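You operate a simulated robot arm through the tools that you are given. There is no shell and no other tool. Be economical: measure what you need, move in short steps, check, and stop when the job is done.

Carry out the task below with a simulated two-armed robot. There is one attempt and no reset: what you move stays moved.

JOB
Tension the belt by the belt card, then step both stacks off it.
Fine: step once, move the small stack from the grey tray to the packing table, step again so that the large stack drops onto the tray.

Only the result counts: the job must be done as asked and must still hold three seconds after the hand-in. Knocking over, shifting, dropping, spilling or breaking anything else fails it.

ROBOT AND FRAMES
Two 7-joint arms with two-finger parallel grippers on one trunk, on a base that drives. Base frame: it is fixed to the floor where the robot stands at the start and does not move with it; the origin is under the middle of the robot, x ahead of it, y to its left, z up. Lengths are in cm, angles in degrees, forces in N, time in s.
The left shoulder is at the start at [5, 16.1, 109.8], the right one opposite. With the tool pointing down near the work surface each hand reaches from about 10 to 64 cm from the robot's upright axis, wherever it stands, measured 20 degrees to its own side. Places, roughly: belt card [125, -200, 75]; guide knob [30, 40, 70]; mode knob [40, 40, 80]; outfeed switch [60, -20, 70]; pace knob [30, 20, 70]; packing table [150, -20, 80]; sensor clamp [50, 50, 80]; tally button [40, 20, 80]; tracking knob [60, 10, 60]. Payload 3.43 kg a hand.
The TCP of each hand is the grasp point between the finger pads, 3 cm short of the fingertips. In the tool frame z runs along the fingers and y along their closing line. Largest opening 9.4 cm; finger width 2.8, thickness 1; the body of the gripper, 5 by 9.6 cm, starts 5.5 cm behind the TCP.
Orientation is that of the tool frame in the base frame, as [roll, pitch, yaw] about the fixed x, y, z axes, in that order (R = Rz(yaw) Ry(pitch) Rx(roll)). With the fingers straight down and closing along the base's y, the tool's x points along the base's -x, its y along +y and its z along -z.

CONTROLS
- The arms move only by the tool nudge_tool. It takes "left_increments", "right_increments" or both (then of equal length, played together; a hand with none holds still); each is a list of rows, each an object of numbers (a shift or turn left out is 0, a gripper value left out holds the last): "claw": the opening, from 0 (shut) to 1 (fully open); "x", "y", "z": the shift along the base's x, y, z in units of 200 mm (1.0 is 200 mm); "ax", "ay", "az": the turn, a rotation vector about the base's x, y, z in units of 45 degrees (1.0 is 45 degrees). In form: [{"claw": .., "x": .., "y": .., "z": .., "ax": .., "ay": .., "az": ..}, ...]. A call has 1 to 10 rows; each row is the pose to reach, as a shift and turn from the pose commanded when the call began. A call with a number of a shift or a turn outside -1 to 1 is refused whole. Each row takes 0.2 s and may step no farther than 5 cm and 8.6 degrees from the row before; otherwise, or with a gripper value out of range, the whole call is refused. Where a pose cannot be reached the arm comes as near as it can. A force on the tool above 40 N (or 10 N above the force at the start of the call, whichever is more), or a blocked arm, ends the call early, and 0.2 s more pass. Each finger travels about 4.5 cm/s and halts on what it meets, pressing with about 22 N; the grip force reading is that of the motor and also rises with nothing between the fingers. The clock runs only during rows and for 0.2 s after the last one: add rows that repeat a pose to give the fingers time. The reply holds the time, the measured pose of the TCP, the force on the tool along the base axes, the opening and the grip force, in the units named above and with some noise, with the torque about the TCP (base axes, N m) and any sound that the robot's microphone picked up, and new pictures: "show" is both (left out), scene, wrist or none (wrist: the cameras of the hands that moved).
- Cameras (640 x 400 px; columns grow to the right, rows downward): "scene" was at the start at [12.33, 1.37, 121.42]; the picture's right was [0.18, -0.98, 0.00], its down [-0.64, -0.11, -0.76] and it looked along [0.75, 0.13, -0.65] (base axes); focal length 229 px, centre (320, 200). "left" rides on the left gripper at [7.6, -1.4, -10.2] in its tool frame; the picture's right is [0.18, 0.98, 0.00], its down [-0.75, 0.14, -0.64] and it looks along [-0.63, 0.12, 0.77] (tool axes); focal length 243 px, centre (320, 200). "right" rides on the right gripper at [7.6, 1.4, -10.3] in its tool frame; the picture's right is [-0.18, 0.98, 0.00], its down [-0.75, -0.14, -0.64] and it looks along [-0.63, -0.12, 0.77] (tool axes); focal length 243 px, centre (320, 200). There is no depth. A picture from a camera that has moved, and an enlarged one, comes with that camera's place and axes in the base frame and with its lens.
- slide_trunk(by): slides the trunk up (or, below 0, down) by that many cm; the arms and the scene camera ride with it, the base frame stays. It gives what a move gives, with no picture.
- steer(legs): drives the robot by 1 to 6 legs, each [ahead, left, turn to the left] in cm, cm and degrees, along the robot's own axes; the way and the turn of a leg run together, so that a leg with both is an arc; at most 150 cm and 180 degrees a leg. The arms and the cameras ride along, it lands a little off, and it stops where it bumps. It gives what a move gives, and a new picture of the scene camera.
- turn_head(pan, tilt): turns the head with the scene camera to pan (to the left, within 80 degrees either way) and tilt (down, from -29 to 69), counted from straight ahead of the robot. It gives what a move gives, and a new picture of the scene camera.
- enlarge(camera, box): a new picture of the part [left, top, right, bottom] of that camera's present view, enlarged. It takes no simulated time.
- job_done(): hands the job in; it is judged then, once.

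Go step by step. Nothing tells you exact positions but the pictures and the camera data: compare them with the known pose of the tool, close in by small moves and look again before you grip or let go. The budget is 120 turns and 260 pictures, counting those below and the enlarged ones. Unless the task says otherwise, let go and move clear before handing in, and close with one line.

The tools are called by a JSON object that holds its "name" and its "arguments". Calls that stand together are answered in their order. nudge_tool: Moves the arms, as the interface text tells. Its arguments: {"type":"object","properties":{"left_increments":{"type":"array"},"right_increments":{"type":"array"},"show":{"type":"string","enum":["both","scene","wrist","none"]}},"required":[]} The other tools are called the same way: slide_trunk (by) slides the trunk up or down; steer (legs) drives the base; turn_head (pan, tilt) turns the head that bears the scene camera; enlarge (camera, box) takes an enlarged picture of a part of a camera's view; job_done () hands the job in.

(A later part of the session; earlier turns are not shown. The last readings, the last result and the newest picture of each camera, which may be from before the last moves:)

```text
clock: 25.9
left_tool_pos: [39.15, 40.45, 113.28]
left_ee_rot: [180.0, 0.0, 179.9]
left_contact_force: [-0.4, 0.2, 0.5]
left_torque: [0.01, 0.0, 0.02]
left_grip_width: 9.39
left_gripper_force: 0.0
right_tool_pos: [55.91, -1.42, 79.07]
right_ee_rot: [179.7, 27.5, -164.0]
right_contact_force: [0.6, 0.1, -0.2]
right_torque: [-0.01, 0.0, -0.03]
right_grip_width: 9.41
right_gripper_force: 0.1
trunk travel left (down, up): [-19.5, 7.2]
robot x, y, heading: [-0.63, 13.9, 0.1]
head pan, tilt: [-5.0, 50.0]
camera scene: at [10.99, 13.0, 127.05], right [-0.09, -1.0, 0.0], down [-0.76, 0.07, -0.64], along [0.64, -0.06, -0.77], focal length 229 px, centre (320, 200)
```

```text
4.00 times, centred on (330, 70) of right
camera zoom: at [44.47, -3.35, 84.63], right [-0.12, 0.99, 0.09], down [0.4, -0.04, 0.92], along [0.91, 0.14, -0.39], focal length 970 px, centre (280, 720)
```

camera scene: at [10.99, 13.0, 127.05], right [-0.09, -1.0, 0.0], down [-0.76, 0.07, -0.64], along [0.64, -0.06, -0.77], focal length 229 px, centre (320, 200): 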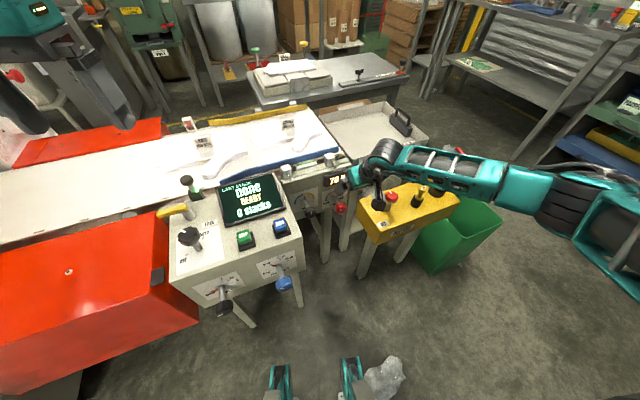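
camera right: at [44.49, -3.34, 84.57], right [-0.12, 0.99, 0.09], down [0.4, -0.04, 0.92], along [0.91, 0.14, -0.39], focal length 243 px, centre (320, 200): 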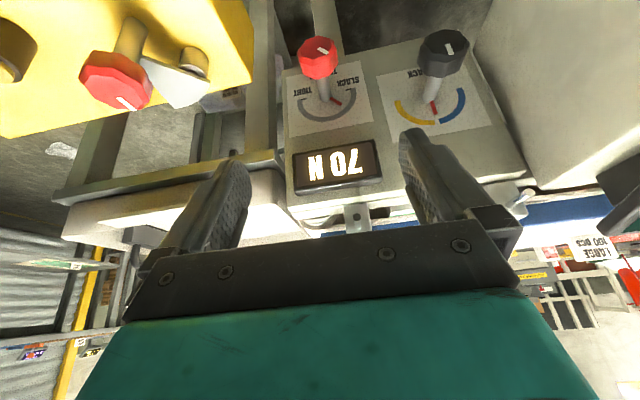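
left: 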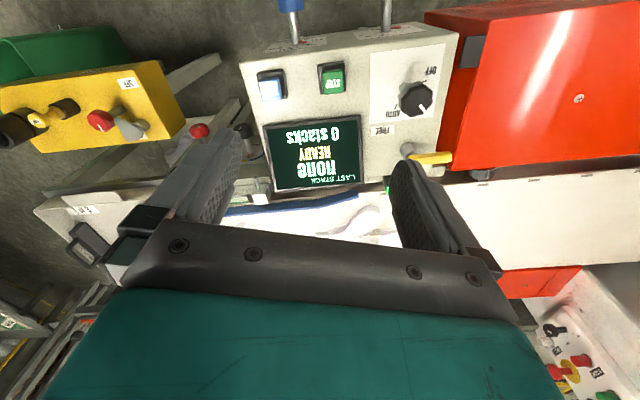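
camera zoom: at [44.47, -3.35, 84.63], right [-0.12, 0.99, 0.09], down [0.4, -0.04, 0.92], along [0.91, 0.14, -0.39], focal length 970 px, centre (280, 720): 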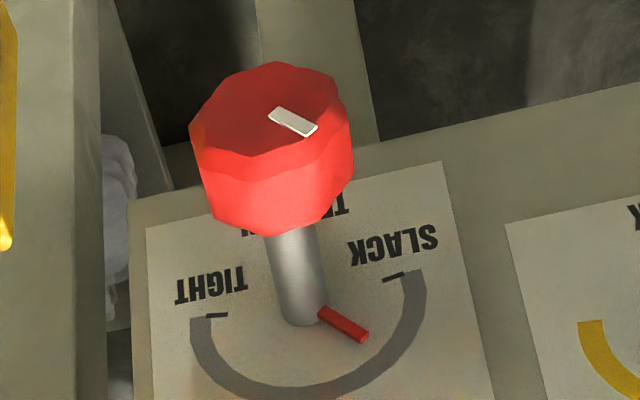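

Knob center refined to (62.8, 0.9, 59.3), about 5 cm across. I pre-rotate the hand 25° counter-clockwise about the shaft and come to a 9 cm stand-off.

{"name": "nudge_tool", "arguments": {"right_increments": [{"x": 0.02, "y": 0.04, "z": -0.12, "ax": -0.12, "ay": -0.037, "az": 0.04}, {"x": 0.04, "y": 0.08, "z": -0.25, "ax": -0.25, "ay": -0.075, "az": 0.083}, {"x": 0.07, "y": 0.13, "z": -0.4, "ax": -0.38, "ay": -0.114, "az": 0.125}, {"x": 0.1, "y": 0.18, "z": -0.52, "ax": -0.506, "ay": -0.152, "az": 0.167}, {"x": 0.1, "y": 0.18, "z": -0.62, "ax": -0.506, "ay": -0.152, "az": 0.167}]}}

{"name": "enlarge", "arguments": {"camera": "scene", "box": [290, 100, 510, 260]}}

```text
clock: 27.1
left_tool_pos: [39.13, 40.53, 113.41]
left_ee_rot: [-179.9, 0.0, -179.9]
left_contact_force: [0.3, 0.5, 1.1]
left_torque: [-0.01, 0.0, -0.03]
left_grip_width: 9.4
left_gripper_force: 0.1
right_tool_pos: [57.81, 2.21, 66.81]
right_ee_rot: [-154.2, 23.7, -144.8]
right_contact_force: [-0.1, -0.5, 0.1]
right_torque: [-0.01, 0.02, -0.02]
right_grip_width: 9.39
right_gripper_force: 0.0
trunk travel left (down, up): [-19.5, 7.2]
robot x, y, heading: [-1.03, 13.87, -0.0]
head pan, tilt: [-5.0, 50.0]
camera scene: at [10.99, 13.0, 127.06], right [-0.09, -1.0, 0.0], down [-0.76, 0.07, -0.64], along [0.64, -0.06, -0.77], focal length 229 px, centre (320, 200)
camera right: at [45.96, 0.91, 71.57], right [-0.23, 0.92, -0.32], down [0.27, 0.37, 0.89], along [0.94, 0.12, -0.33], focal length 243 px, centre (320, 200)
```

scene: 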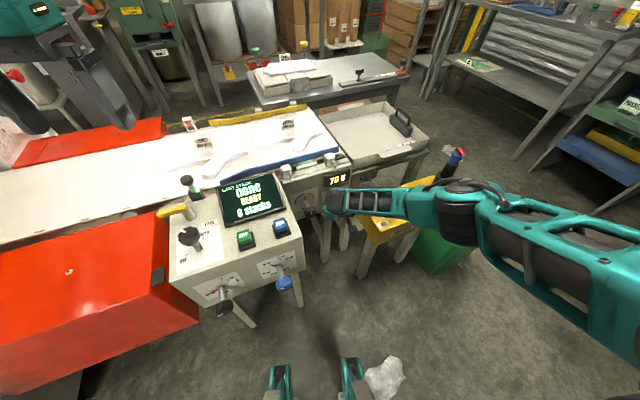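
right: 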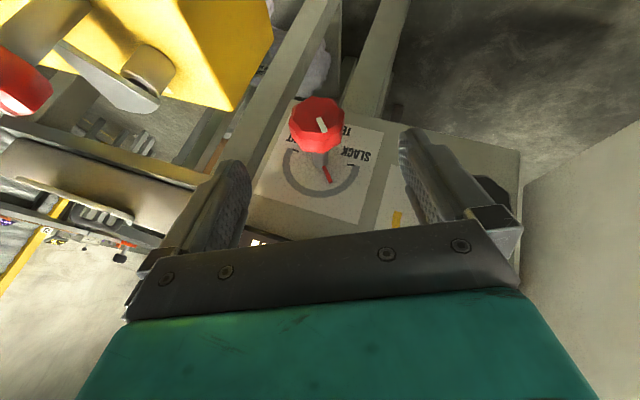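

```text
2.50 times, centred on (400, 180) of scene
camera zoom: at [10.99, 13.0, 127.06], right [-0.09, -1.0, 0.0], down [-0.76, 0.07, -0.64], along [0.64, -0.06, -0.77], focal length 573 px, centre (120, 250)
```

zoom: 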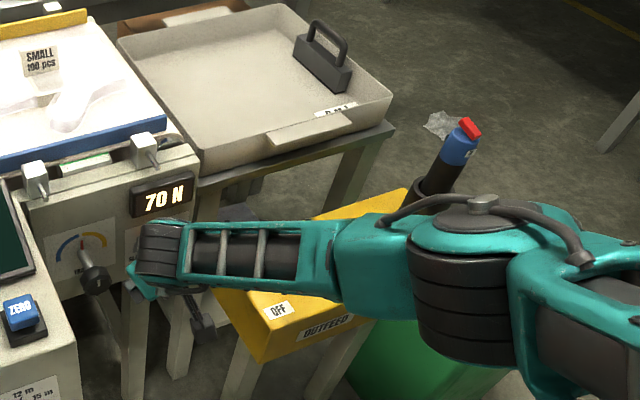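

Knob lines up with the fingers. I advance to it and look before closing.

{"name": "nudge_tool", "arguments": {"right_increments": [{"x": 0.08, "y": -0.022, "z": -0.125}, {"x": 0.16, "y": -0.045, "z": -0.25}, {"x": 0.25, "y": -0.067, "z": -0.375}, {"x": 0.25, "y": -0.067, "z": -0.375}], "show": "wrist"}}

```text
clock: 28.1
left_tool_pos: [39.21, 40.43, 113.25]
left_ee_rot: [180.0, -0.1, -180.0]
left_contact_force: [-0.1, -0.6, -0.8]
left_torque: [0.02, 0.0, 0.03]
left_grip_width: 9.39
left_gripper_force: 0.0
right_tool_pos: [59.18, 1.2, 63.02]
right_ee_rot: [-154.3, 23.8, -144.9]
right_contact_force: [-0.1, -0.5, 0.1]
right_torque: [0.0, -0.02, 0.03]
right_grip_width: 9.38
right_gripper_force: 0.1
right hand out of reach, approached as far as the arm can: row 2, 3, 4
trunk travel left (down, up): [-19.5, 7.2]
robot x, y, heading: [-0.73, 13.44, -0.0]
head pan, tilt: [-5.0, 50.0]
camera right: at [47.36, -0.15, 67.79], right [-0.23, 0.92, -0.32], down [0.27, 0.37, 0.89], along [0.94, 0.12, -0.33], focal length 243 px, centre (320, 200)
```

right: 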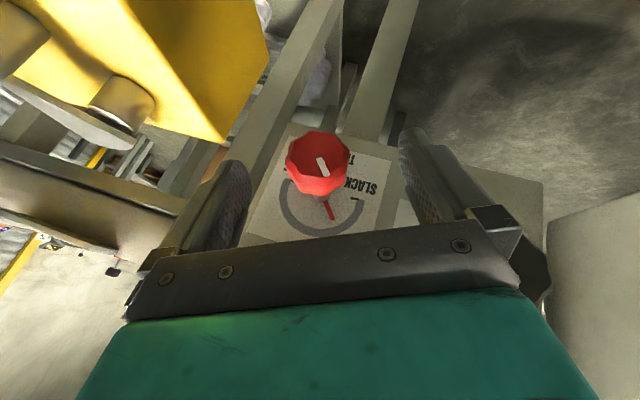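

Out of reach by about 5 cm; I back off a bit, then bring the robot 6 cm forward.

{"name": "nudge_tool", "arguments": {"right_increments": [{"x": -0.1, "y": 0.03, "z": 0.15}, {"x": -0.2, "y": 0.053, "z": 0.3}], "show": "none"}}

{"name": "steer", "arguments": {"legs": [[6, 0, 0]]}}

```text
clock: 28.7
left_tool_pos: [39.25, 40.42, 113.27]
left_ee_rot: [-180.0, 0.1, 179.9]
left_contact_force: [-0.3, 0.5, 0.3]
left_torque: [0.03, 0.03, 0.03]
left_grip_width: 9.42
left_gripper_force: 0.1
right_tool_pos: [55.03, 1.95, 68.94]
right_ee_rot: [-154.1, 23.7, -145.0]
right_contact_force: [0.2, 0.0, 0.4]
right_torque: [-0.01, -0.03, 0.0]
right_grip_width: 9.38
right_gripper_force: 0.0
trunk travel left (down, up): [-19.5, 7.2]
robot x, y, heading: [-0.58, 14.0, 0.4]
head pan, tilt: [-5.0, 50.0]
```

```text
clock: 29.7
left_tool_pos: [45.21, 40.36, 113.33]
left_ee_rot: [180.0, 0.0, 179.9]
left_contact_force: [0.0, 0.2, 0.2]
left_torque: [0.01, 0.02, 0.02]
left_grip_width: 9.4
left_gripper_force: 0.1
right_tool_pos: [61.04, 2.15, 68.85]
right_ee_rot: [-154.3, 23.7, -144.9]
right_contact_force: [0.2, 0.3, 0.3]
right_torque: [-0.02, 0.03, 0.01]
right_grip_width: 9.39
right_gripper_force: 0.0
trunk travel left (down, up): [-19.5, 7.2]
robot x, y, heading: [5.43, 13.83, 0.1]
head pan, tilt: [-5.0, 50.0]
camera scene: at [17.08, 12.99, 127.04], right [-0.09, -1.0, 0.0], down [-0.76, 0.07, -0.64], along [0.64, -0.06, -0.77], focal length 229 px, centre (320, 200)
```

scene: 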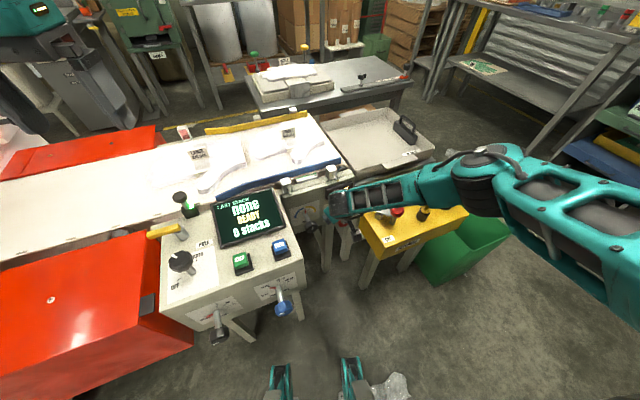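

Now I go back onto the approach line and advance to the knob.

{"name": "nudge_tool", "arguments": {"right_increments": [{"x": -0.14, "y": 0.0, "z": -0.1}, {"x": -0.03, "y": -0.03, "z": -0.29}, {"x": 0.09, "y": -0.062, "z": -0.478}, {"x": 0.09, "y": -0.062, "z": -0.478}]}}

```text
clock: 30.7
left_tool_pos: [45.15, 40.38, 113.29]
left_ee_rot: [-180.0, 0.0, 179.9]
left_contact_force: [0.0, 1.0, 0.1]
left_torque: [-0.02, 0.01, 0.02]
left_grip_width: 9.38
left_gripper_force: 0.0
right_tool_pos: [61.99, 0.8, 59.6]
right_ee_rot: [-154.4, 23.9, -144.8]
right_contact_force: [-0.9, -0.2, -0.5]
right_torque: [-0.07, -0.01, -0.02]
right_grip_width: 9.39
right_gripper_force: 0.0
right hand out of reach, approached as far as the arm can: row 3, 4
trunk travel left (down, up): [-19.5, 7.2]
robot x, y, heading: [5.09, 13.94, -0.3]
head pan, tilt: [-5.0, 50.0]
camera scene: at [16.99, 13.01, 127.06], right [-0.09, -1.0, 0.0], down [-0.76, 0.07, -0.64], along [0.64, -0.06, -0.77], focal length 229 px, centre (320, 200)
camera right: at [50.33, -0.56, 64.45], right [-0.23, 0.92, -0.31], down [0.27, 0.37, 0.89], along [0.94, 0.12, -0.33], focal length 243 px, centre (320, 200)
```

scene: 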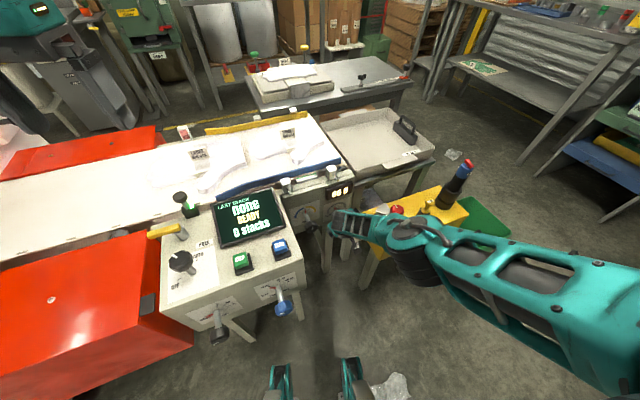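
right: 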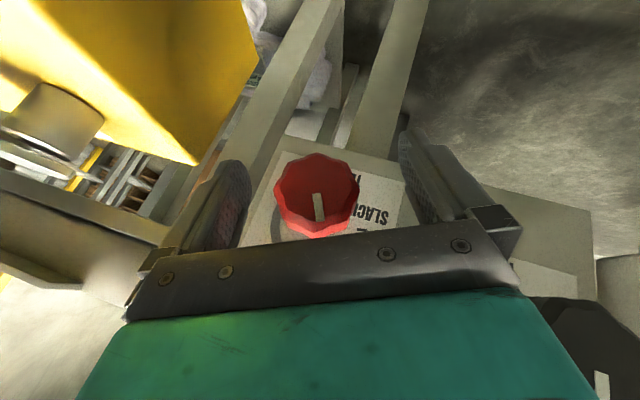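

The knob may have been touched slightly, and the arm is at its reach limit. I'll back out a little, lower the trunk, and go 3 cm further forward for margin.

{"name": "nudge_tool", "arguments": {"right_increments": [{"x": -0.1, "y": 0.03, "z": 0.16}, {"x": -0.25, "y": 0.06, "z": 0.35}, {"x": -0.4, "y": 0.06, "z": 0.55}], "show": "none"}}

{"name": "slide_trunk", "arguments": {"by": -6}}

{"name": "steer", "arguments": {"legs": [[4, 0, 0]]}}

{"name": "enlarge", "arguments": {"camera": "scene", "box": [280, 120, 500, 280]}}

{"name": "enlarge", "arguments": {"camera": "right", "box": [200, 60, 460, 240]}}

```text
clock: 31.5
left_tool_pos: [45.11, 40.4, 113.29]
left_ee_rot: [-180.0, 0.1, 179.9]
left_contact_force: [0.9, -0.2, -0.4]
left_torque: [-0.02, -0.01, 0.0]
left_grip_width: 9.4
left_gripper_force: 0.1
right_tool_pos: [54.44, 1.83, 70.69]
right_ee_rot: [-154.1, 24.0, -145.1]
right_contact_force: [-0.6, 0.4, -0.2]
right_torque: [0.01, 0.0, 0.0]
right_grip_width: 9.4
right_gripper_force: 0.1
trunk travel left (down, up): [-19.5, 7.2]
robot x, y, heading: [5.34, 14.01, -0.4]
head pan, tilt: [-5.0, 50.0]
```

```text
clock: 32.5
left_tool_pos: [45.1, 40.35, 107.26]
left_ee_rot: [180.0, 0.0, 179.9]
left_contact_force: [-0.1, 0.6, -0.8]
left_torque: [0.03, -0.03, 0.0]
left_grip_width: 9.39
left_gripper_force: 0.0
right_tool_pos: [54.29, 1.82, 64.64]
right_ee_rot: [-154.3, 23.7, -144.9]
right_contact_force: [-0.7, 0.1, 0.0]
right_torque: [0.03, 0.01, 0.01]
right_grip_width: 9.38
right_gripper_force: 0.1
trunk travel left (down, up): [-13.5, 13.2]
robot x, y, heading: [5.68, 13.72, -0.3]
head pan, tilt: [-5.0, 50.0]
```

```text
clock: 33.4
left_tool_pos: [49.32, 40.39, 107.33]
left_ee_rot: [179.9, 0.0, 179.9]
left_contact_force: [0.1, 0.3, -0.9]
left_torque: [0.0, 0.03, 0.01]
left_grip_width: 9.39
left_gripper_force: 0.0
right_tool_pos: [58.29, 1.83, 64.54]
right_ee_rot: [-154.2, 23.7, -144.9]
right_contact_force: [0.2, -0.4, 0.0]
right_torque: [-0.01, 0.02, 0.01]
right_grip_width: 9.41
right_gripper_force: 0.1
trunk travel left (down, up): [-13.5, 13.2]
robot x, y, heading: [9.25, 13.95, 0.0]
head pan, tilt: [-5.0, 50.0]
camera scene: at [21.09, 12.99, 121.05], right [-0.09, -1.0, 0.0], down [-0.76, 0.07, -0.64], along [0.64, -0.06, -0.77], focal length 229 px, centre (320, 200)
```

scene: 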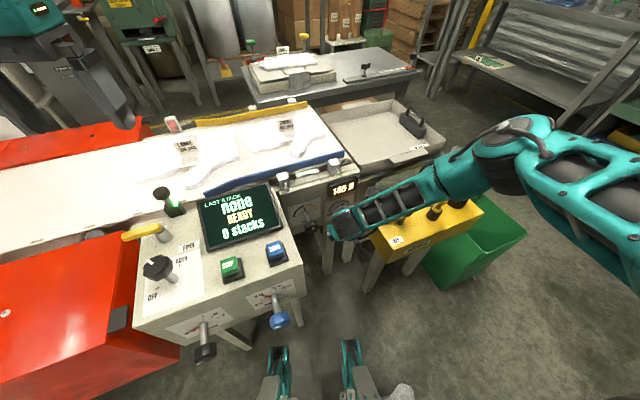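

```text
2.50 times, centred on (390, 200) of scene
camera zoom: at [21.09, 12.99, 121.05], right [-0.09, -1.0, 0.0], down [-0.76, 0.07, -0.64], along [0.64, -0.06, -0.77], focal length 573 px, centre (145, 200)
```

zoom: 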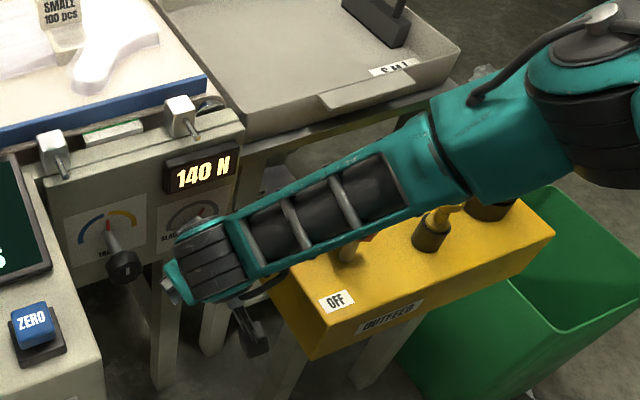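

```text
2.22 times, centred on (330, 150) of right
camera zoom: at [46.59, 0.57, 69.4], right [-0.23, 0.92, -0.32], down [0.27, 0.37, 0.89], along [0.94, 0.12, -0.33], focal length 539 px, centre (298, 311)
```

zoom: 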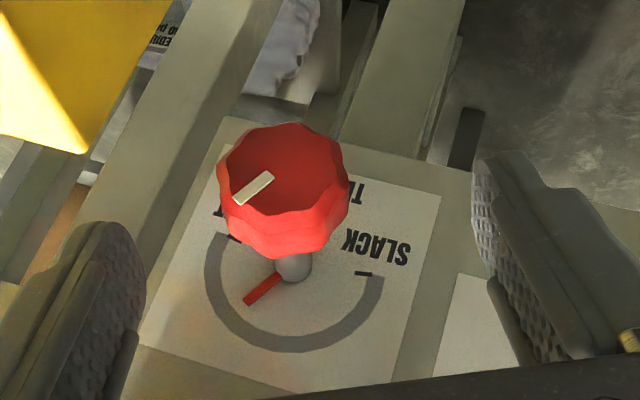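

Display now reads 140 N: the knob was brushed while backing out (light knob, roughly 1 N per degree). I need about -20° (counter-clockwise). I rotate the hand back to neutral at a stand-off.

{"name": "nudge_tool", "arguments": {"right_increments": [{"x": -0.08, "y": 0.02, "z": 0.12}, {"x": -0.1, "y": -0.02, "z": 0.25, "ax": 0.13, "ay": 0.038, "az": -0.042}, {"x": -0.07, "y": -0.06, "z": 0.25, "ax": 0.26, "ay": 0.076, "az": -0.084}, {"x": -0.04, "y": -0.1, "z": 0.24, "ax": 0.39, "ay": 0.114, "az": -0.126}, {"x": -0.02, "y": -0.12, "z": 0.23, "ax": 0.506, "ay": 0.152, "az": -0.167}, {"x": -0.02, "y": -0.12, "z": 0.23, "ax": 0.506, "ay": 0.152, "az": -0.167}]}}

```text
clock: 34.8
left_tool_pos: [49.26, 40.38, 107.33]
left_ee_rot: [-180.0, 0.0, 179.9]
left_contact_force: [0.1, 0.2, 1.1]
left_torque: [-0.01, 0.0, -0.01]
left_grip_width: 9.41
left_gripper_force: 0.1
right_tool_pos: [58.04, -0.46, 69.12]
right_ee_rot: [179.7, 27.5, -164.0]
right_contact_force: [0.4, 0.6, -0.3]
right_torque: [0.01, -0.01, 0.03]
right_grip_width: 9.42
right_gripper_force: 0.0
trunk travel left (down, up): [-13.5, 13.2]
robot x, y, heading: [9.0, 13.63, -0.1]
head pan, tilt: [-5.0, 50.0]
camera scene: at [21.04, 12.99, 121.05], right [-0.09, -1.0, 0.0], down [-0.76, 0.07, -0.64], along [0.64, -0.06, -0.77], focal length 229 px, centre (320, 200)
camera right: at [46.63, -2.31, 74.77], right [-0.12, 0.99, 0.09], down [0.4, -0.04, 0.92], along [0.91, 0.14, -0.39], focal length 243 px, centre (320, 200)
```

scene: 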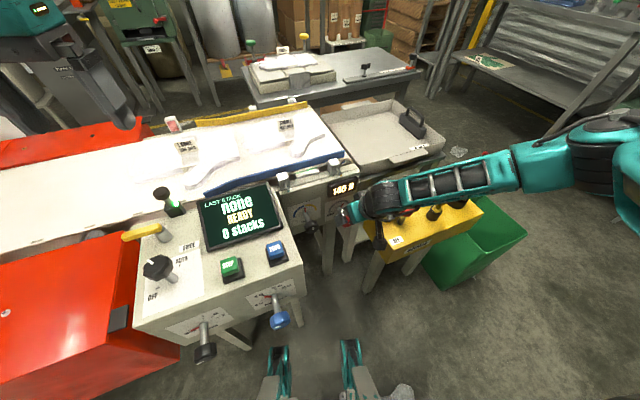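
right: 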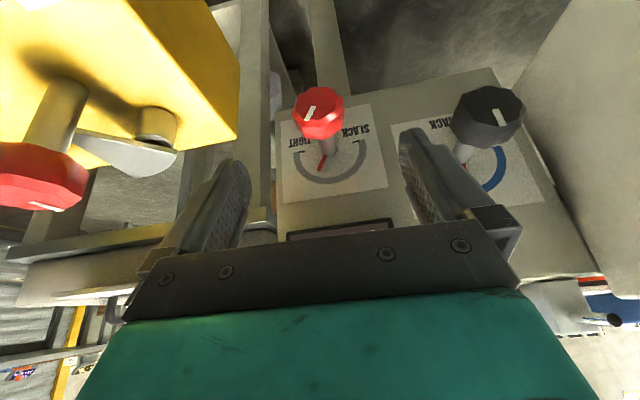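

I check that the tracking knob next to it wasn't disturbed.

{"name": "enlarge", "arguments": {"camera": "scene", "box": [270, 160, 390, 260]}}

{"name": "enlarge", "arguments": {"camera": "right", "box": [260, 70, 540, 230]}}

```text
4.00 times, centred on (330, 210) of scene
camera zoom: at [21.04, 12.99, 121.05], right [-0.09, -1.0, 0.0], down [-0.76, 0.07, -0.64], along [0.64, -0.06, -0.77], focal length 916 px, centre (280, 160)
```

zoom: 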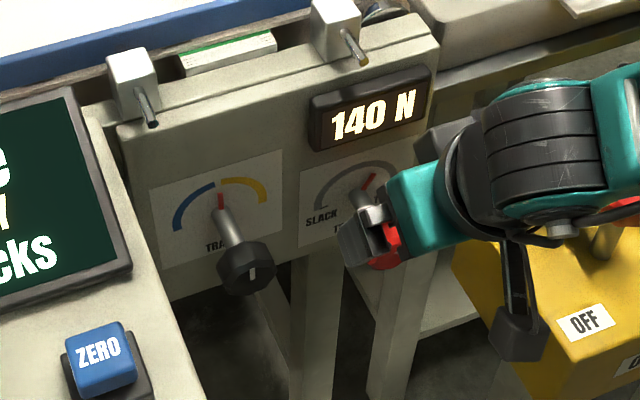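

```text
2.29 times, centred on (400, 150) of right
camera zoom: at [46.63, -2.31, 74.77], right [-0.12, 0.99, 0.09], down [0.4, -0.04, 0.92], along [0.91, 0.14, -0.39], focal length 555 px, centre (137, 314)
```

zoom: 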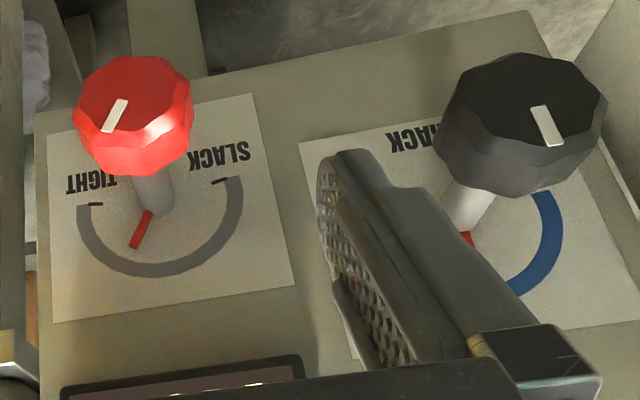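

Tracking is still centered. Now I approach straight along the tool axis with the opening slightly reduced.

{"name": "nudge_tool", "arguments": {"right_increments": [{"claw": 0.85, "x": 0.08, "y": 0.023, "z": -0.165}, {"claw": 0.85, "x": 0.16, "y": 0.046, "z": -0.33}, {"claw": 0.85, "x": 0.238, "y": 0.068, "z": -0.49}, {"claw": 0.85, "x": 0.238, "y": 0.068, "z": -0.49}]}}

{"name": "enlarge", "arguments": {"camera": "scene", "box": [270, 160, 390, 260]}}

```text
clock: 35.8
left_tool_pos: [49.16, 40.47, 107.32]
left_ee_rot: [179.9, 0.0, 179.9]
left_contact_force: [0.3, -0.2, -0.9]
left_torque: [0.01, 0.01, -0.01]
left_grip_width: 9.38
left_gripper_force: 0.0
right_tool_pos: [62.74, 0.81, 59.35]
right_ee_rot: [179.6, 27.5, -164.0]
right_contact_force: [0.3, 0.2, 0.1]
right_torque: [0.03, -0.01, 0.02]
right_grip_width: 7.96
right_gripper_force: 0.1
trunk travel left (down, up): [-13.5, 13.2]
robot x, y, heading: [9.17, 14.02, -0.2]
head pan, tilt: [-5.0, 50.0]
camera scene: at [21.04, 12.98, 121.06], right [-0.09, -1.0, 0.0], down [-0.76, 0.07, -0.64], along [0.64, -0.06, -0.77], focal length 229 px, centre (320, 200)
camera right: at [51.38, -0.95, 64.93], right [-0.12, 0.99, 0.09], down [0.4, -0.04, 0.92], along [0.91, 0.14, -0.39], focal length 243 px, centre (320, 200)
```

scene: 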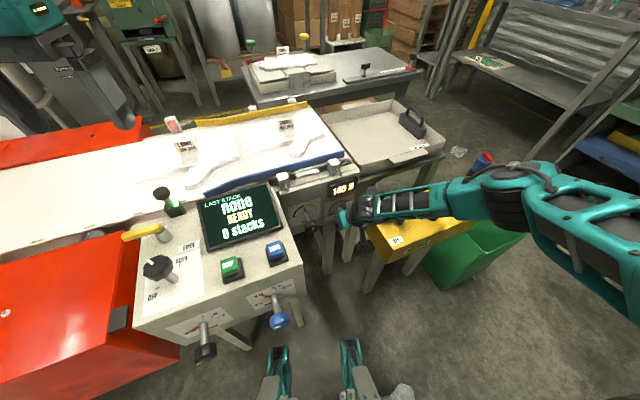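
right: 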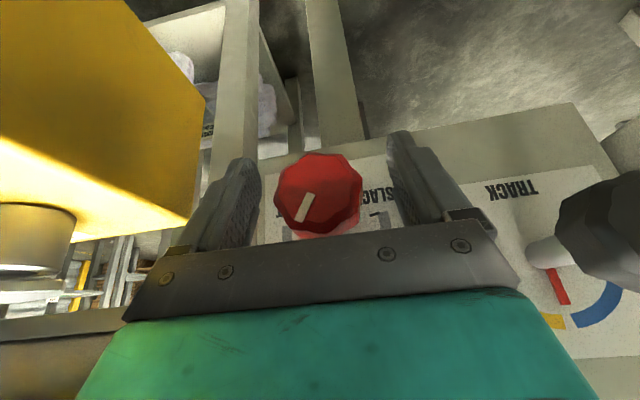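

```text
4.00 times, centred on (330, 210) of scene
camera zoom: at [21.04, 12.98, 121.06], right [-0.09, -1.0, 0.0], down [-0.76, 0.07, -0.64], along [0.64, -0.06, -0.77], focal length 916 px, centre (280, 160)
```

zoom: 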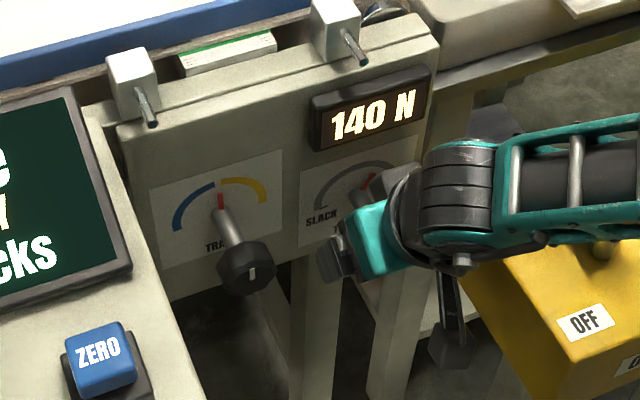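

Fingers straddle the knob and display is unchanged at 140 N. Close the grip.

{"name": "nudge_tool", "arguments": {"right_increments": [{"claw": 0.3}, {"claw": 0.3}, {"claw": 0.3}, {"claw": 0.3}], "show": "wrist"}}

{"name": "enlarge", "arguments": {"camera": "scene", "box": [270, 160, 390, 260]}}

```text
clock: 36.8
left_tool_pos: [49.25, 40.53, 107.35]
left_ee_rot: [-180.0, 0.0, 179.9]
left_contact_force: [0.5, -0.3, 0.6]
left_torque: [0.0, 0.05, -0.05]
left_grip_width: 9.4
left_gripper_force: 0.1
right_tool_pos: [62.91, 0.92, 59.36]
right_ee_rot: [179.6, 27.5, -163.9]
right_contact_force: [-0.1, 1.1, -1.0]
right_torque: [0.07, -0.23, -0.19]
right_grip_width: 4.4
right_gripper_force: 45.4
trunk travel left (down, up): [-13.5, 13.2]
robot x, y, heading: [9.29, 13.68, -0.0]
head pan, tilt: [-5.0, 50.0]
camera right: at [51.38, -0.93, 64.96], right [-0.12, 0.99, 0.09], down [0.4, -0.04, 0.92], along [0.91, 0.14, -0.39], focal length 243 px, centre (320, 200)
```

right: 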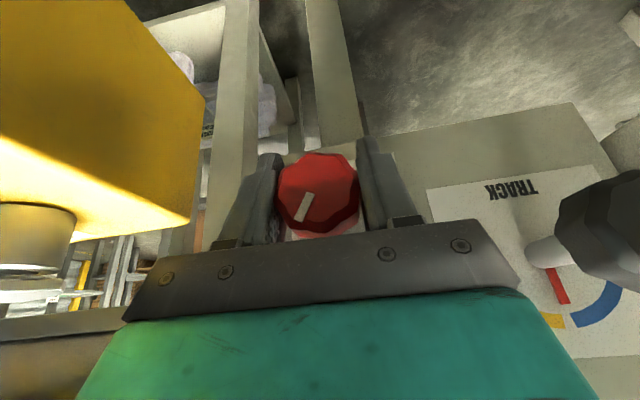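

```text
4.00 times, centred on (330, 210) of scene
camera zoom: at [21.05, 12.99, 121.05], right [-0.09, -1.0, 0.0], down [-0.76, 0.07, -0.64], along [0.64, -0.06, -0.77], focal length 916 px, centre (280, 160)
```

zoom: 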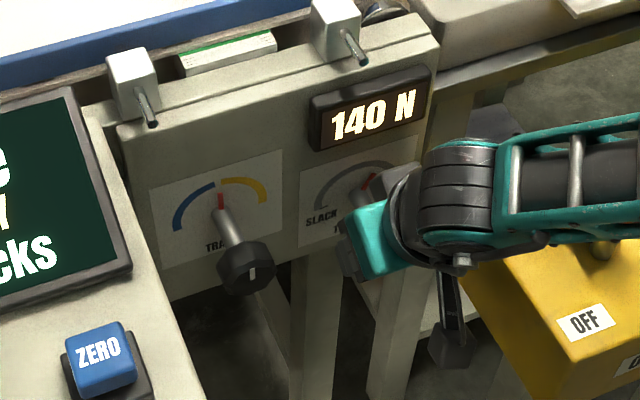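

Gripped, still 140 N. I turn counter-clockwise 12° about the shaft and read.

{"name": "nudge_tool", "arguments": {"right_increments": [{"ax": -0.06, "ay": -0.018, "az": 0.02}, {"ax": -0.121, "ay": -0.036, "az": 0.04}, {"ax": -0.182, "ay": -0.055, "az": 0.06}, {"ax": -0.243, "ay": -0.073, "az": 0.08}], "show": "none"}}

{"name": "enlarge", "arguments": {"camera": "scene", "box": [270, 160, 390, 260]}}

```text
clock: 37.8
left_tool_pos: [49.26, 40.47, 107.37]
left_ee_rot: [-179.9, 0.0, 179.9]
left_contact_force: [0.3, 1.0, -0.6]
left_torque: [0.0, 0.01, 0.01]
left_grip_width: 9.42
left_gripper_force: 0.1
right_tool_pos: [62.75, 0.82, 59.39]
right_ee_rot: [-167.5, 26.8, -154.4]
right_contact_force: [1.7, 2.5, -4.0]
right_torque: [-0.11, 0.35, -0.36]
right_grip_width: 4.38
right_gripper_force: 45.1
trunk travel left (down, up): [-13.5, 13.2]
robot x, y, heading: [9.63, 14.02, -0.1]
head pan, tilt: [-5.0, 50.0]
```

```text
4.00 times, centred on (330, 210) of scene
camera zoom: at [21.09, 12.99, 121.05], right [-0.09, -1.0, 0.0], down [-0.76, 0.07, -0.64], along [0.64, -0.06, -0.77], focal length 916 px, centre (280, 160)
```

zoom: 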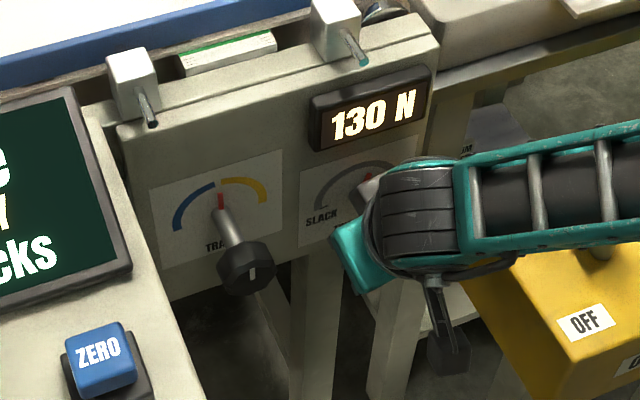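

130 N; another 12° counter-clockwise.

{"name": "nudge_tool", "arguments": {"right_increments": [{"ax": -0.06, "ay": -0.018, "az": 0.02}, {"ax": -0.121, "ay": -0.036, "az": 0.04}, {"ax": -0.182, "ay": -0.055, "az": 0.06}, {"ax": -0.233, "ay": -0.07, "az": 0.077}], "show": "none"}}

{"name": "enlarge", "arguments": {"camera": "scene", "box": [270, 160, 390, 260]}}

```text
clock: 38.8
left_tool_pos: [49.21, 40.34, 107.35]
left_ee_rot: [180.0, 0.0, 179.9]
left_contact_force: [-1.0, -0.3, 1.0]
left_torque: [0.02, 0.0, -0.02]
left_grip_width: 9.4
left_gripper_force: 0.1
right_tool_pos: [62.78, 0.61, 59.35]
right_ee_rot: [-155.6, 24.1, -146.1]
right_contact_force: [-2.7, -4.6, 0.4]
right_torque: [-0.12, 0.28, -0.71]
right_grip_width: 4.3
right_gripper_force: 44.4
trunk travel left (down, up): [-13.5, 13.2]
robot x, y, heading: [9.35, 13.61, -0.2]
head pan, tilt: [-5.0, 50.0]
```

```text
4.00 times, centred on (330, 210) of scene
camera zoom: at [21.03, 12.96, 121.06], right [-0.09, -1.0, 0.0], down [-0.76, 0.07, -0.64], along [0.64, -0.06, -0.77], focal length 916 px, centre (280, 160)
```

zoom: 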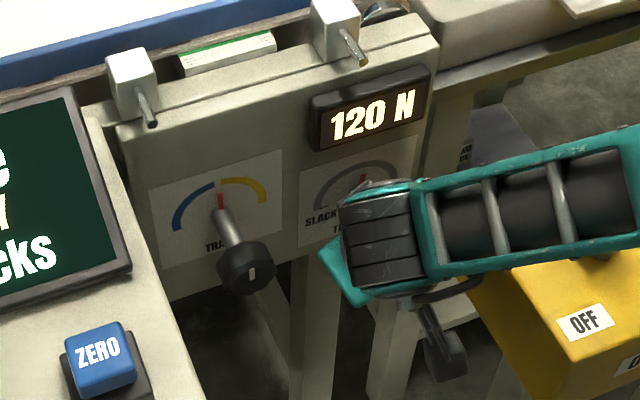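

120 N reached. I open and verify before retracting along the tool axis.

{"name": "nudge_tool", "arguments": {"right_increments": [{"claw": 0.5}, {"claw": 0.7}, {"claw": 0.95}, {"claw": 0.95}, {"claw": 0.95}], "show": "wrist"}}

{"name": "enlarge", "arguments": {"camera": "scene", "box": [270, 160, 390, 260]}}

```text
clock: 40.0
left_tool_pos: [49.25, 40.48, 107.39]
left_ee_rot: [180.0, -0.1, 179.9]
left_contact_force: [-0.3, 0.7, -0.1]
left_torque: [0.02, 0.0, -0.01]
left_grip_width: 9.42
left_gripper_force: 0.2
right_tool_pos: [62.69, 0.81, 59.41]
right_ee_rot: [-155.7, 24.2, -146.0]
right_contact_force: [-0.1, 0.4, 0.1]
right_torque: [-0.02, 0.01, 0.01]
right_grip_width: 8.94
right_gripper_force: 0.1
trunk travel left (down, up): [-13.5, 13.2]
robot x, y, heading: [9.24, 13.62, 0.1]
head pan, tilt: [-5.0, 50.0]
camera right: at [50.96, -0.46, 64.25], right [-0.23, 0.93, -0.29], down [0.28, 0.35, 0.9], along [0.93, 0.12, -0.33], focal length 243 px, centre (320, 200)
```

right: 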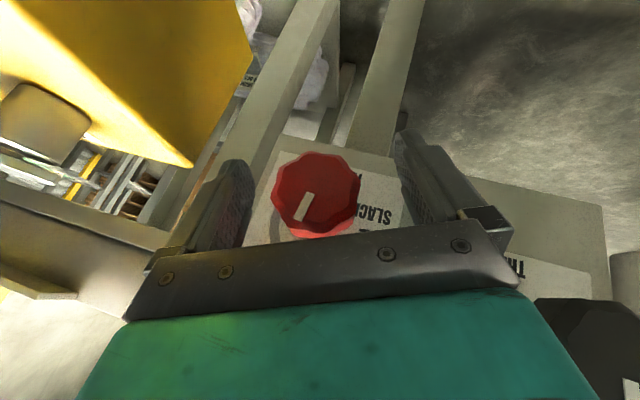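

```text
4.00 times, centred on (330, 210) of scene
camera zoom: at [21.04, 12.98, 121.05], right [-0.09, -1.0, 0.0], down [-0.76, 0.07, -0.64], along [0.64, -0.06, -0.77], focal length 916 px, centre (280, 160)
```

zoom: 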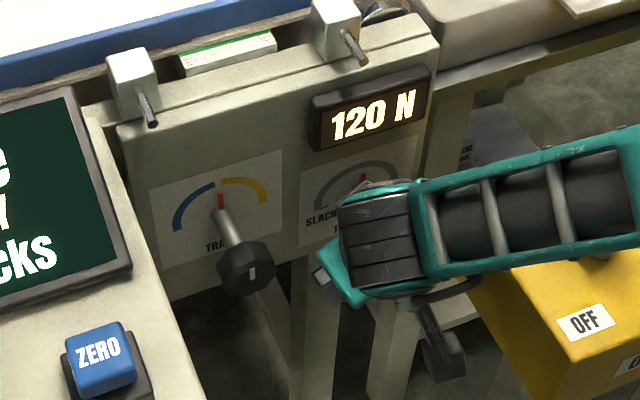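

Still 120 N. Retract straight back along the tool axis.

{"name": "nudge_tool", "arguments": {"right_increments": [{"x": -0.05, "y": 0.012, "z": 0.075}, {"x": -0.1, "y": 0.025, "z": 0.15}, {"x": -0.2, "y": 0.05, "z": 0.3}, {"x": -0.3, "y": 0.077, "z": 0.455}, {"x": -0.4, "y": 0.1, "z": 0.605}, {"x": -0.45, "y": 0.1, "z": 0.8}]}}

{"name": "enlarge", "arguments": {"camera": "scene", "box": [270, 160, 390, 260]}}

```text
clock: 41.4
left_tool_pos: [49.16, 40.36, 107.33]
left_ee_rot: [180.0, 0.0, 179.9]
left_contact_force: [0.7, 1.5, 0.5]
left_torque: [0.02, -0.03, 0.02]
left_grip_width: 9.43
left_gripper_force: 0.2
right_tool_pos: [53.38, 2.94, 75.46]
right_ee_rot: [-155.7, 24.2, -145.9]
right_contact_force: [0.3, 0.4, -1.1]
right_torque: [0.02, 0.0, -0.02]
right_grip_width: 8.94
right_gripper_force: 0.0
trunk travel left (down, up): [-13.5, 13.2]
robot x, y, heading: [9.22, 13.78, -0.2]
head pan, tilt: [-5.0, 50.0]
camera scene: at [21.03, 12.98, 121.05], right [-0.09, -1.0, 0.0], down [-0.76, 0.07, -0.64], along [0.64, -0.06, -0.77], focal length 229 px, centre (320, 200)
camera right: at [41.6, 1.66, 80.34], right [-0.22, 0.93, -0.29], down [0.28, 0.35, 0.9], along [0.93, 0.12, -0.33], focal length 243 px, centre (320, 200)
```

scene: 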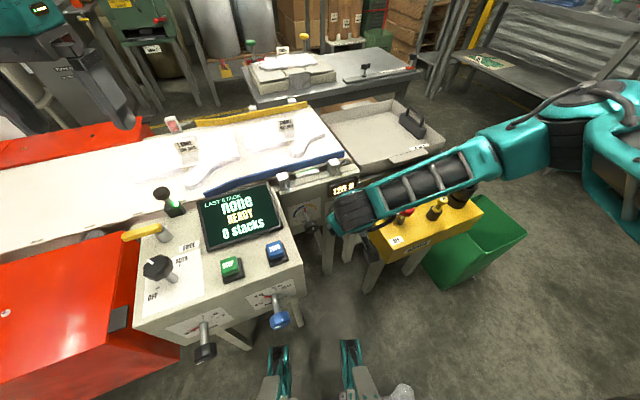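
right: 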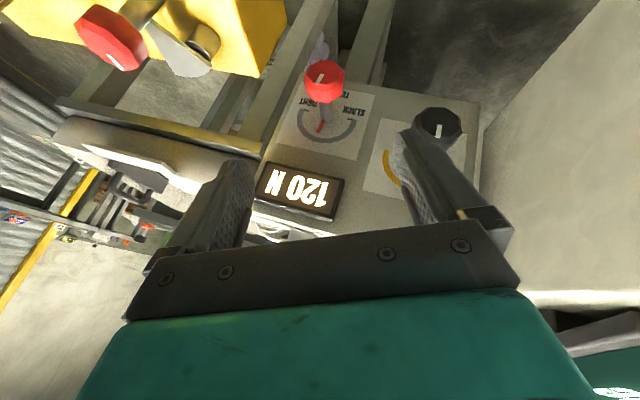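

```text
4.00 times, centred on (330, 210) of scene
camera zoom: at [21.03, 12.98, 121.05], right [-0.09, -1.0, 0.0], down [-0.76, 0.07, -0.64], along [0.64, -0.06, -0.77], focal length 916 px, centre (280, 160)
```

zoom: 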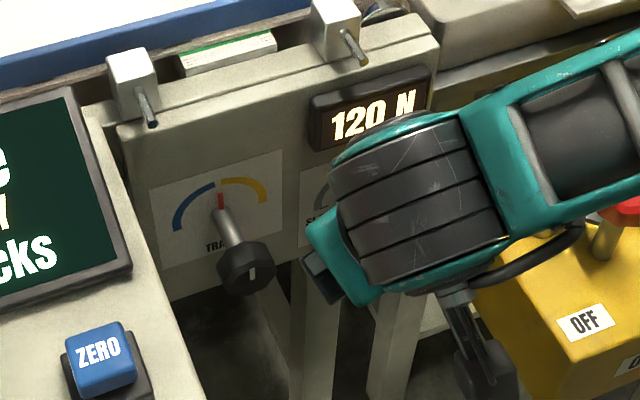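

Tension holds at 120 N. I raise the right hand out of the way and inspect the mode/step panel.

{"name": "nudge_tool", "arguments": {"right_increments": [{"z": 0.2}, {"z": 0.4}, {"z": 0.6}, {"z": 0.8}, {"z": 1.0}], "show": "none"}}

{"name": "turn_head", "arguments": {"pan": 15, "tilt": 50}}

{"name": "enlarge", "arguments": {"camera": "scene", "box": [180, 140, 380, 300]}}

{"name": "enlarge", "arguments": {"camera": "left", "box": [220, 0, 480, 180]}}

```text
clock: 42.6
left_tool_pos: [49.18, 40.35, 107.39]
left_ee_rot: [180.0, 0.0, 179.8]
left_contact_force: [0.1, -0.2, 0.4]
left_torque: [-0.02, 0.01, 0.01]
left_grip_width: 9.38
left_gripper_force: 0.0
right_tool_pos: [53.58, 2.81, 95.65]
right_ee_rot: [-155.7, 24.1, -145.9]
right_contact_force: [0.7, 0.3, 0.3]
right_torque: [0.02, 0.02, -0.03]
right_grip_width: 8.93
right_gripper_force: 0.1
trunk travel left (down, up): [-13.5, 13.2]
robot x, y, heading: [9.82, 13.62, -0.0]
head pan, tilt: [-5.0, 50.0]
```

```text
clock: 43.4
left_tool_pos: [49.16, 40.4, 107.4]
left_ee_rot: [-179.9, 0.0, 179.9]
left_contact_force: [0.0, 0.6, -0.6]
left_torque: [-0.02, 0.0, 0.0]
left_grip_width: 9.42
left_gripper_force: 0.0
right_tool_pos: [53.56, 2.85, 95.46]
right_ee_rot: [-155.6, 24.2, -146.1]
right_contact_force: [-0.6, 0.4, 0.3]
right_torque: [0.03, -0.01, -0.01]
right_grip_width: 8.9
right_gripper_force: 0.0
trunk travel left (down, up): [-13.5, 13.2]
robot x, y, heading: [9.65, 13.84, 0.0]
head pan, tilt: [15.0, 50.0]
camera scene: at [20.82, 15.64, 121.05], right [0.26, -0.97, 0.0], down [-0.74, -0.2, -0.64], along [0.62, 0.17, -0.77], focal length 229 px, centre (320, 200)
```

scene: 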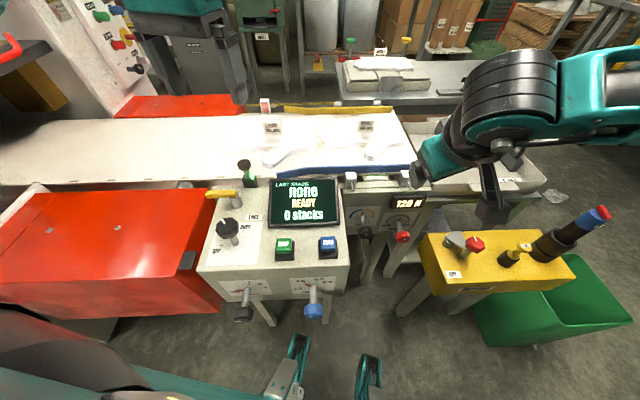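

```text
2.50 times, centred on (280, 220) of scene
camera zoom: at [20.82, 15.64, 121.05], right [0.26, -0.97, 0.0], down [-0.74, -0.2, -0.64], along [0.62, 0.17, -0.77], focal length 573 px, centre (420, 150)
```

zoom: 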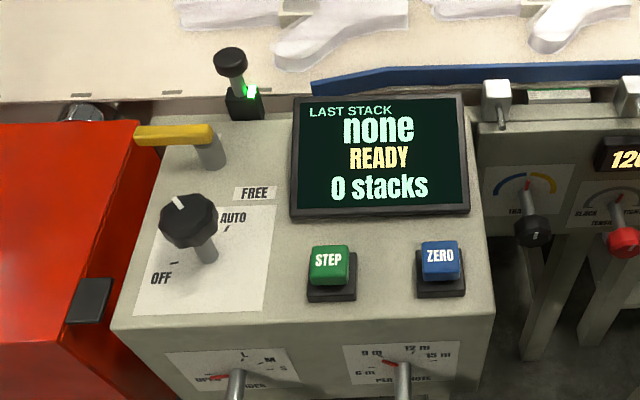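

```text
2.22 times, centred on (350, 90) of left
camera zoom: at [41.63, 38.95, 117.56], right [-0.18, 0.98, 0.0], down [0.75, 0.14, 0.64], along [0.63, 0.12, -0.77], focal length 539 px, centre (253, 444)
```

zoom: 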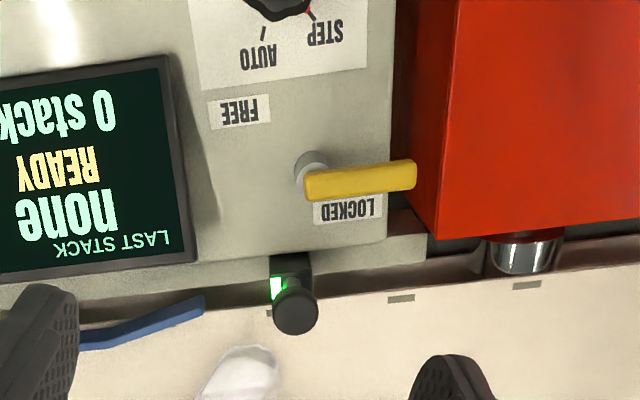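

Mode is at STEP, clamp is locked, pace at 9. The STEP button top is near (40.3, 28.5, 81.6). I close the left gripper and move above it.

{"name": "nudge_tool", "arguments": {"left_increments": [{"claw": 0, "x": -0.12, "y": -0.15}, {"claw": 0, "x": -0.24, "y": -0.3, "z": -0.1}, {"claw": 0, "x": -0.35, "y": -0.45, "z": -0.2}, {"claw": 0, "x": -0.445, "y": -0.595, "z": -0.35}, {"claw": 0, "x": -0.445, "y": -0.595, "z": -0.55}, {"claw": 0, "x": -0.445, "y": -0.595, "z": -0.7}, {"claw": 0, "x": -0.445, "y": -0.595, "z": -0.8}, {"claw": 0, "x": -0.445, "y": -0.595, "z": -0.8}]}}

```text
clock: 45.2
left_tool_pos: [40.25, 28.52, 91.51]
left_ee_rot: [-180.0, -0.1, 179.9]
left_contact_force: [-0.3, -0.3, 0.0]
left_torque: [0.02, 0.02, 0.0]
left_grip_width: 0.0
left_gripper_force: 22.4
right_tool_pos: [53.66, 2.87, 95.43]
right_ee_rot: [-155.8, 24.2, -146.0]
right_contact_force: [-0.1, -0.2, -0.6]
right_torque: [0.03, 0.01, 0.02]
right_grip_width: 8.93
right_gripper_force: 0.2
trunk travel left (down, up): [-13.5, 13.2]
robot x, y, heading: [9.39, 13.85, 0.1]
head pan, tilt: [15.0, 50.0]
camera scene: at [20.81, 15.65, 121.05], right [0.26, -0.97, 0.0], down [-0.74, -0.2, -0.64], along [0.62, 0.17, -0.77], focal length 229 px, centre (320, 200)
camera left: at [32.67, 27.05, 101.61], right [-0.18, 0.98, 0.0], down [0.75, 0.14, 0.64], along [0.63, 0.12, -0.77], focal length 243 px, centre (320, 200)
```

scene: 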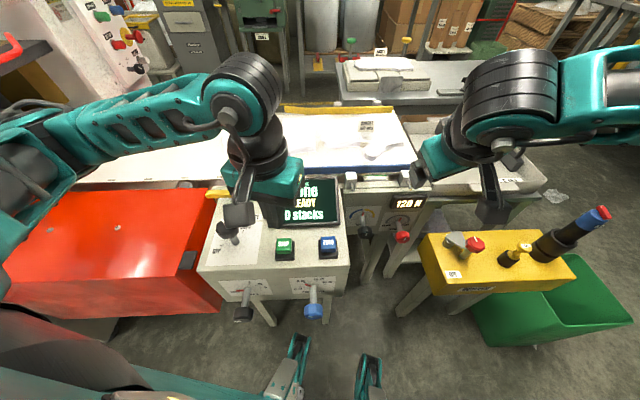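
left: 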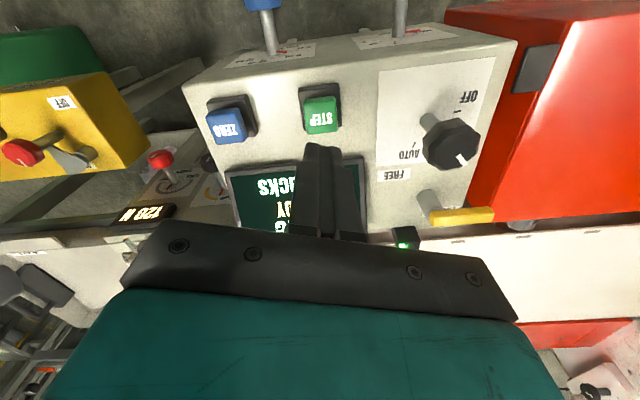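

Fingertip is over STEP at roughly (39.9, 28.5, 82). I press down gently and come back up.

{"name": "nudge_tool", "arguments": {"left_increments": [{"x": -0.01, "z": -0.15}, {"x": -0.01, "z": -0.25}, {"x": -0.01, "z": -0.3}, {"x": -0.01, "z": -0.335}, {"x": -0.01, "z": -0.365}]}}

```text
clock: 46.4
left_tool_pos: [40.0, 28.57, 83.95]
left_ee_rot: [179.9, 0.0, 179.8]
left_contact_force: [-0.1, 0.1, -0.7]
left_torque: [0.0, 0.01, 0.0]
left_grip_width: 0.01
left_gripper_force: 21.9
right_tool_pos: [53.65, 2.83, 95.49]
right_ee_rot: [-155.8, 24.2, -146.0]
right_contact_force: [-0.3, 0.3, -0.4]
right_torque: [0.01, 0.02, 0.01]
right_grip_width: 8.93
right_gripper_force: 0.1
trunk travel left (down, up): [-13.5, 13.2]
robot x, y, heading: [9.69, 13.61, -0.1]
head pan, tilt: [15.0, 50.0]
camera scene: at [20.81, 15.65, 121.06], right [0.26, -0.97, 0.0], down [-0.74, -0.2, -0.64], along [0.62, 0.17, -0.77], focal length 229 px, centre (320, 200)
camera left: at [32.4, 27.04, 94.25], right [-0.18, 0.98, 0.0], down [0.75, 0.14, 0.64], along [0.63, 0.12, -0.77], focal length 243 px, centre (320, 200)
```

scene: 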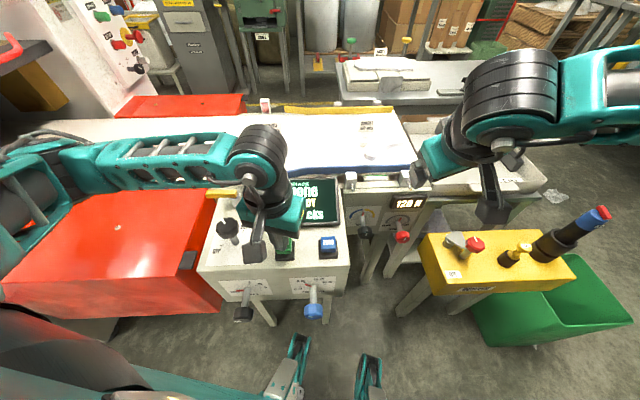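
left: 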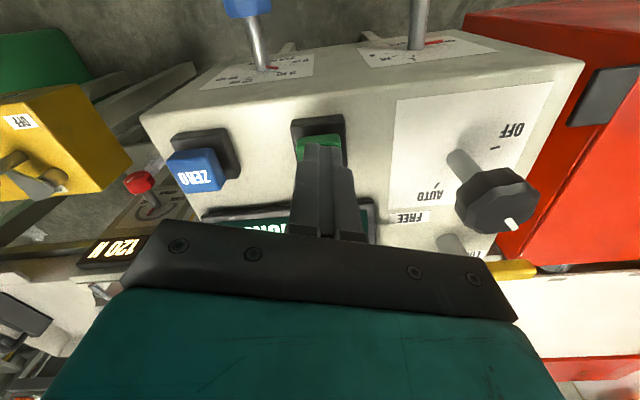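

No contact yet. Enlarge to see the gap.

{"name": "enlarge", "arguments": {"camera": "left", "box": [260, 100, 380, 190]}}

{"name": "enlarge", "arguments": {"camera": "scene", "box": [200, 160, 340, 270]}}

```text
4.44 times, centred on (320, 145) of left
camera zoom: at [32.4, 27.04, 94.25], right [-0.18, 0.98, 0.0], down [0.75, 0.14, 0.64], along [0.63, 0.12, -0.77], focal length 1078 px, centre (320, 444)
```

zoom: 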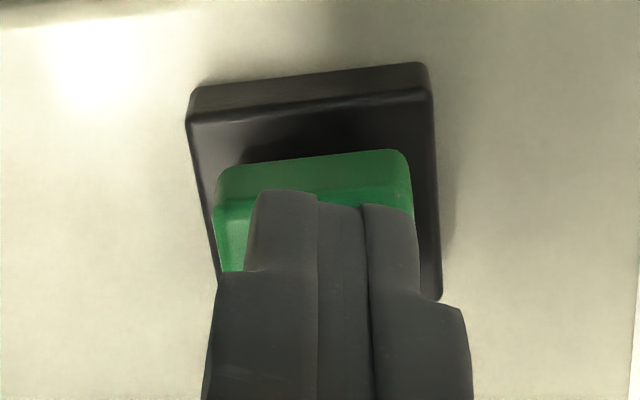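

```text
3.64 times, centred on (270, 215) of scene
camera zoom: at [20.81, 15.65, 121.06], right [0.26, -0.97, 0.0], down [-0.74, -0.2, -0.64], along [0.62, 0.17, -0.77], focal length 833 px, centre (502, 146)
```

zoom: 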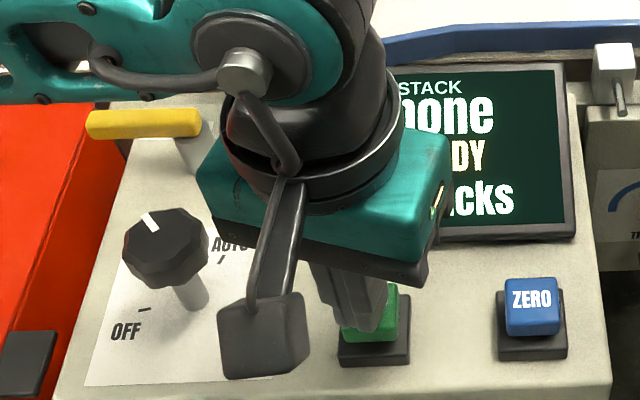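

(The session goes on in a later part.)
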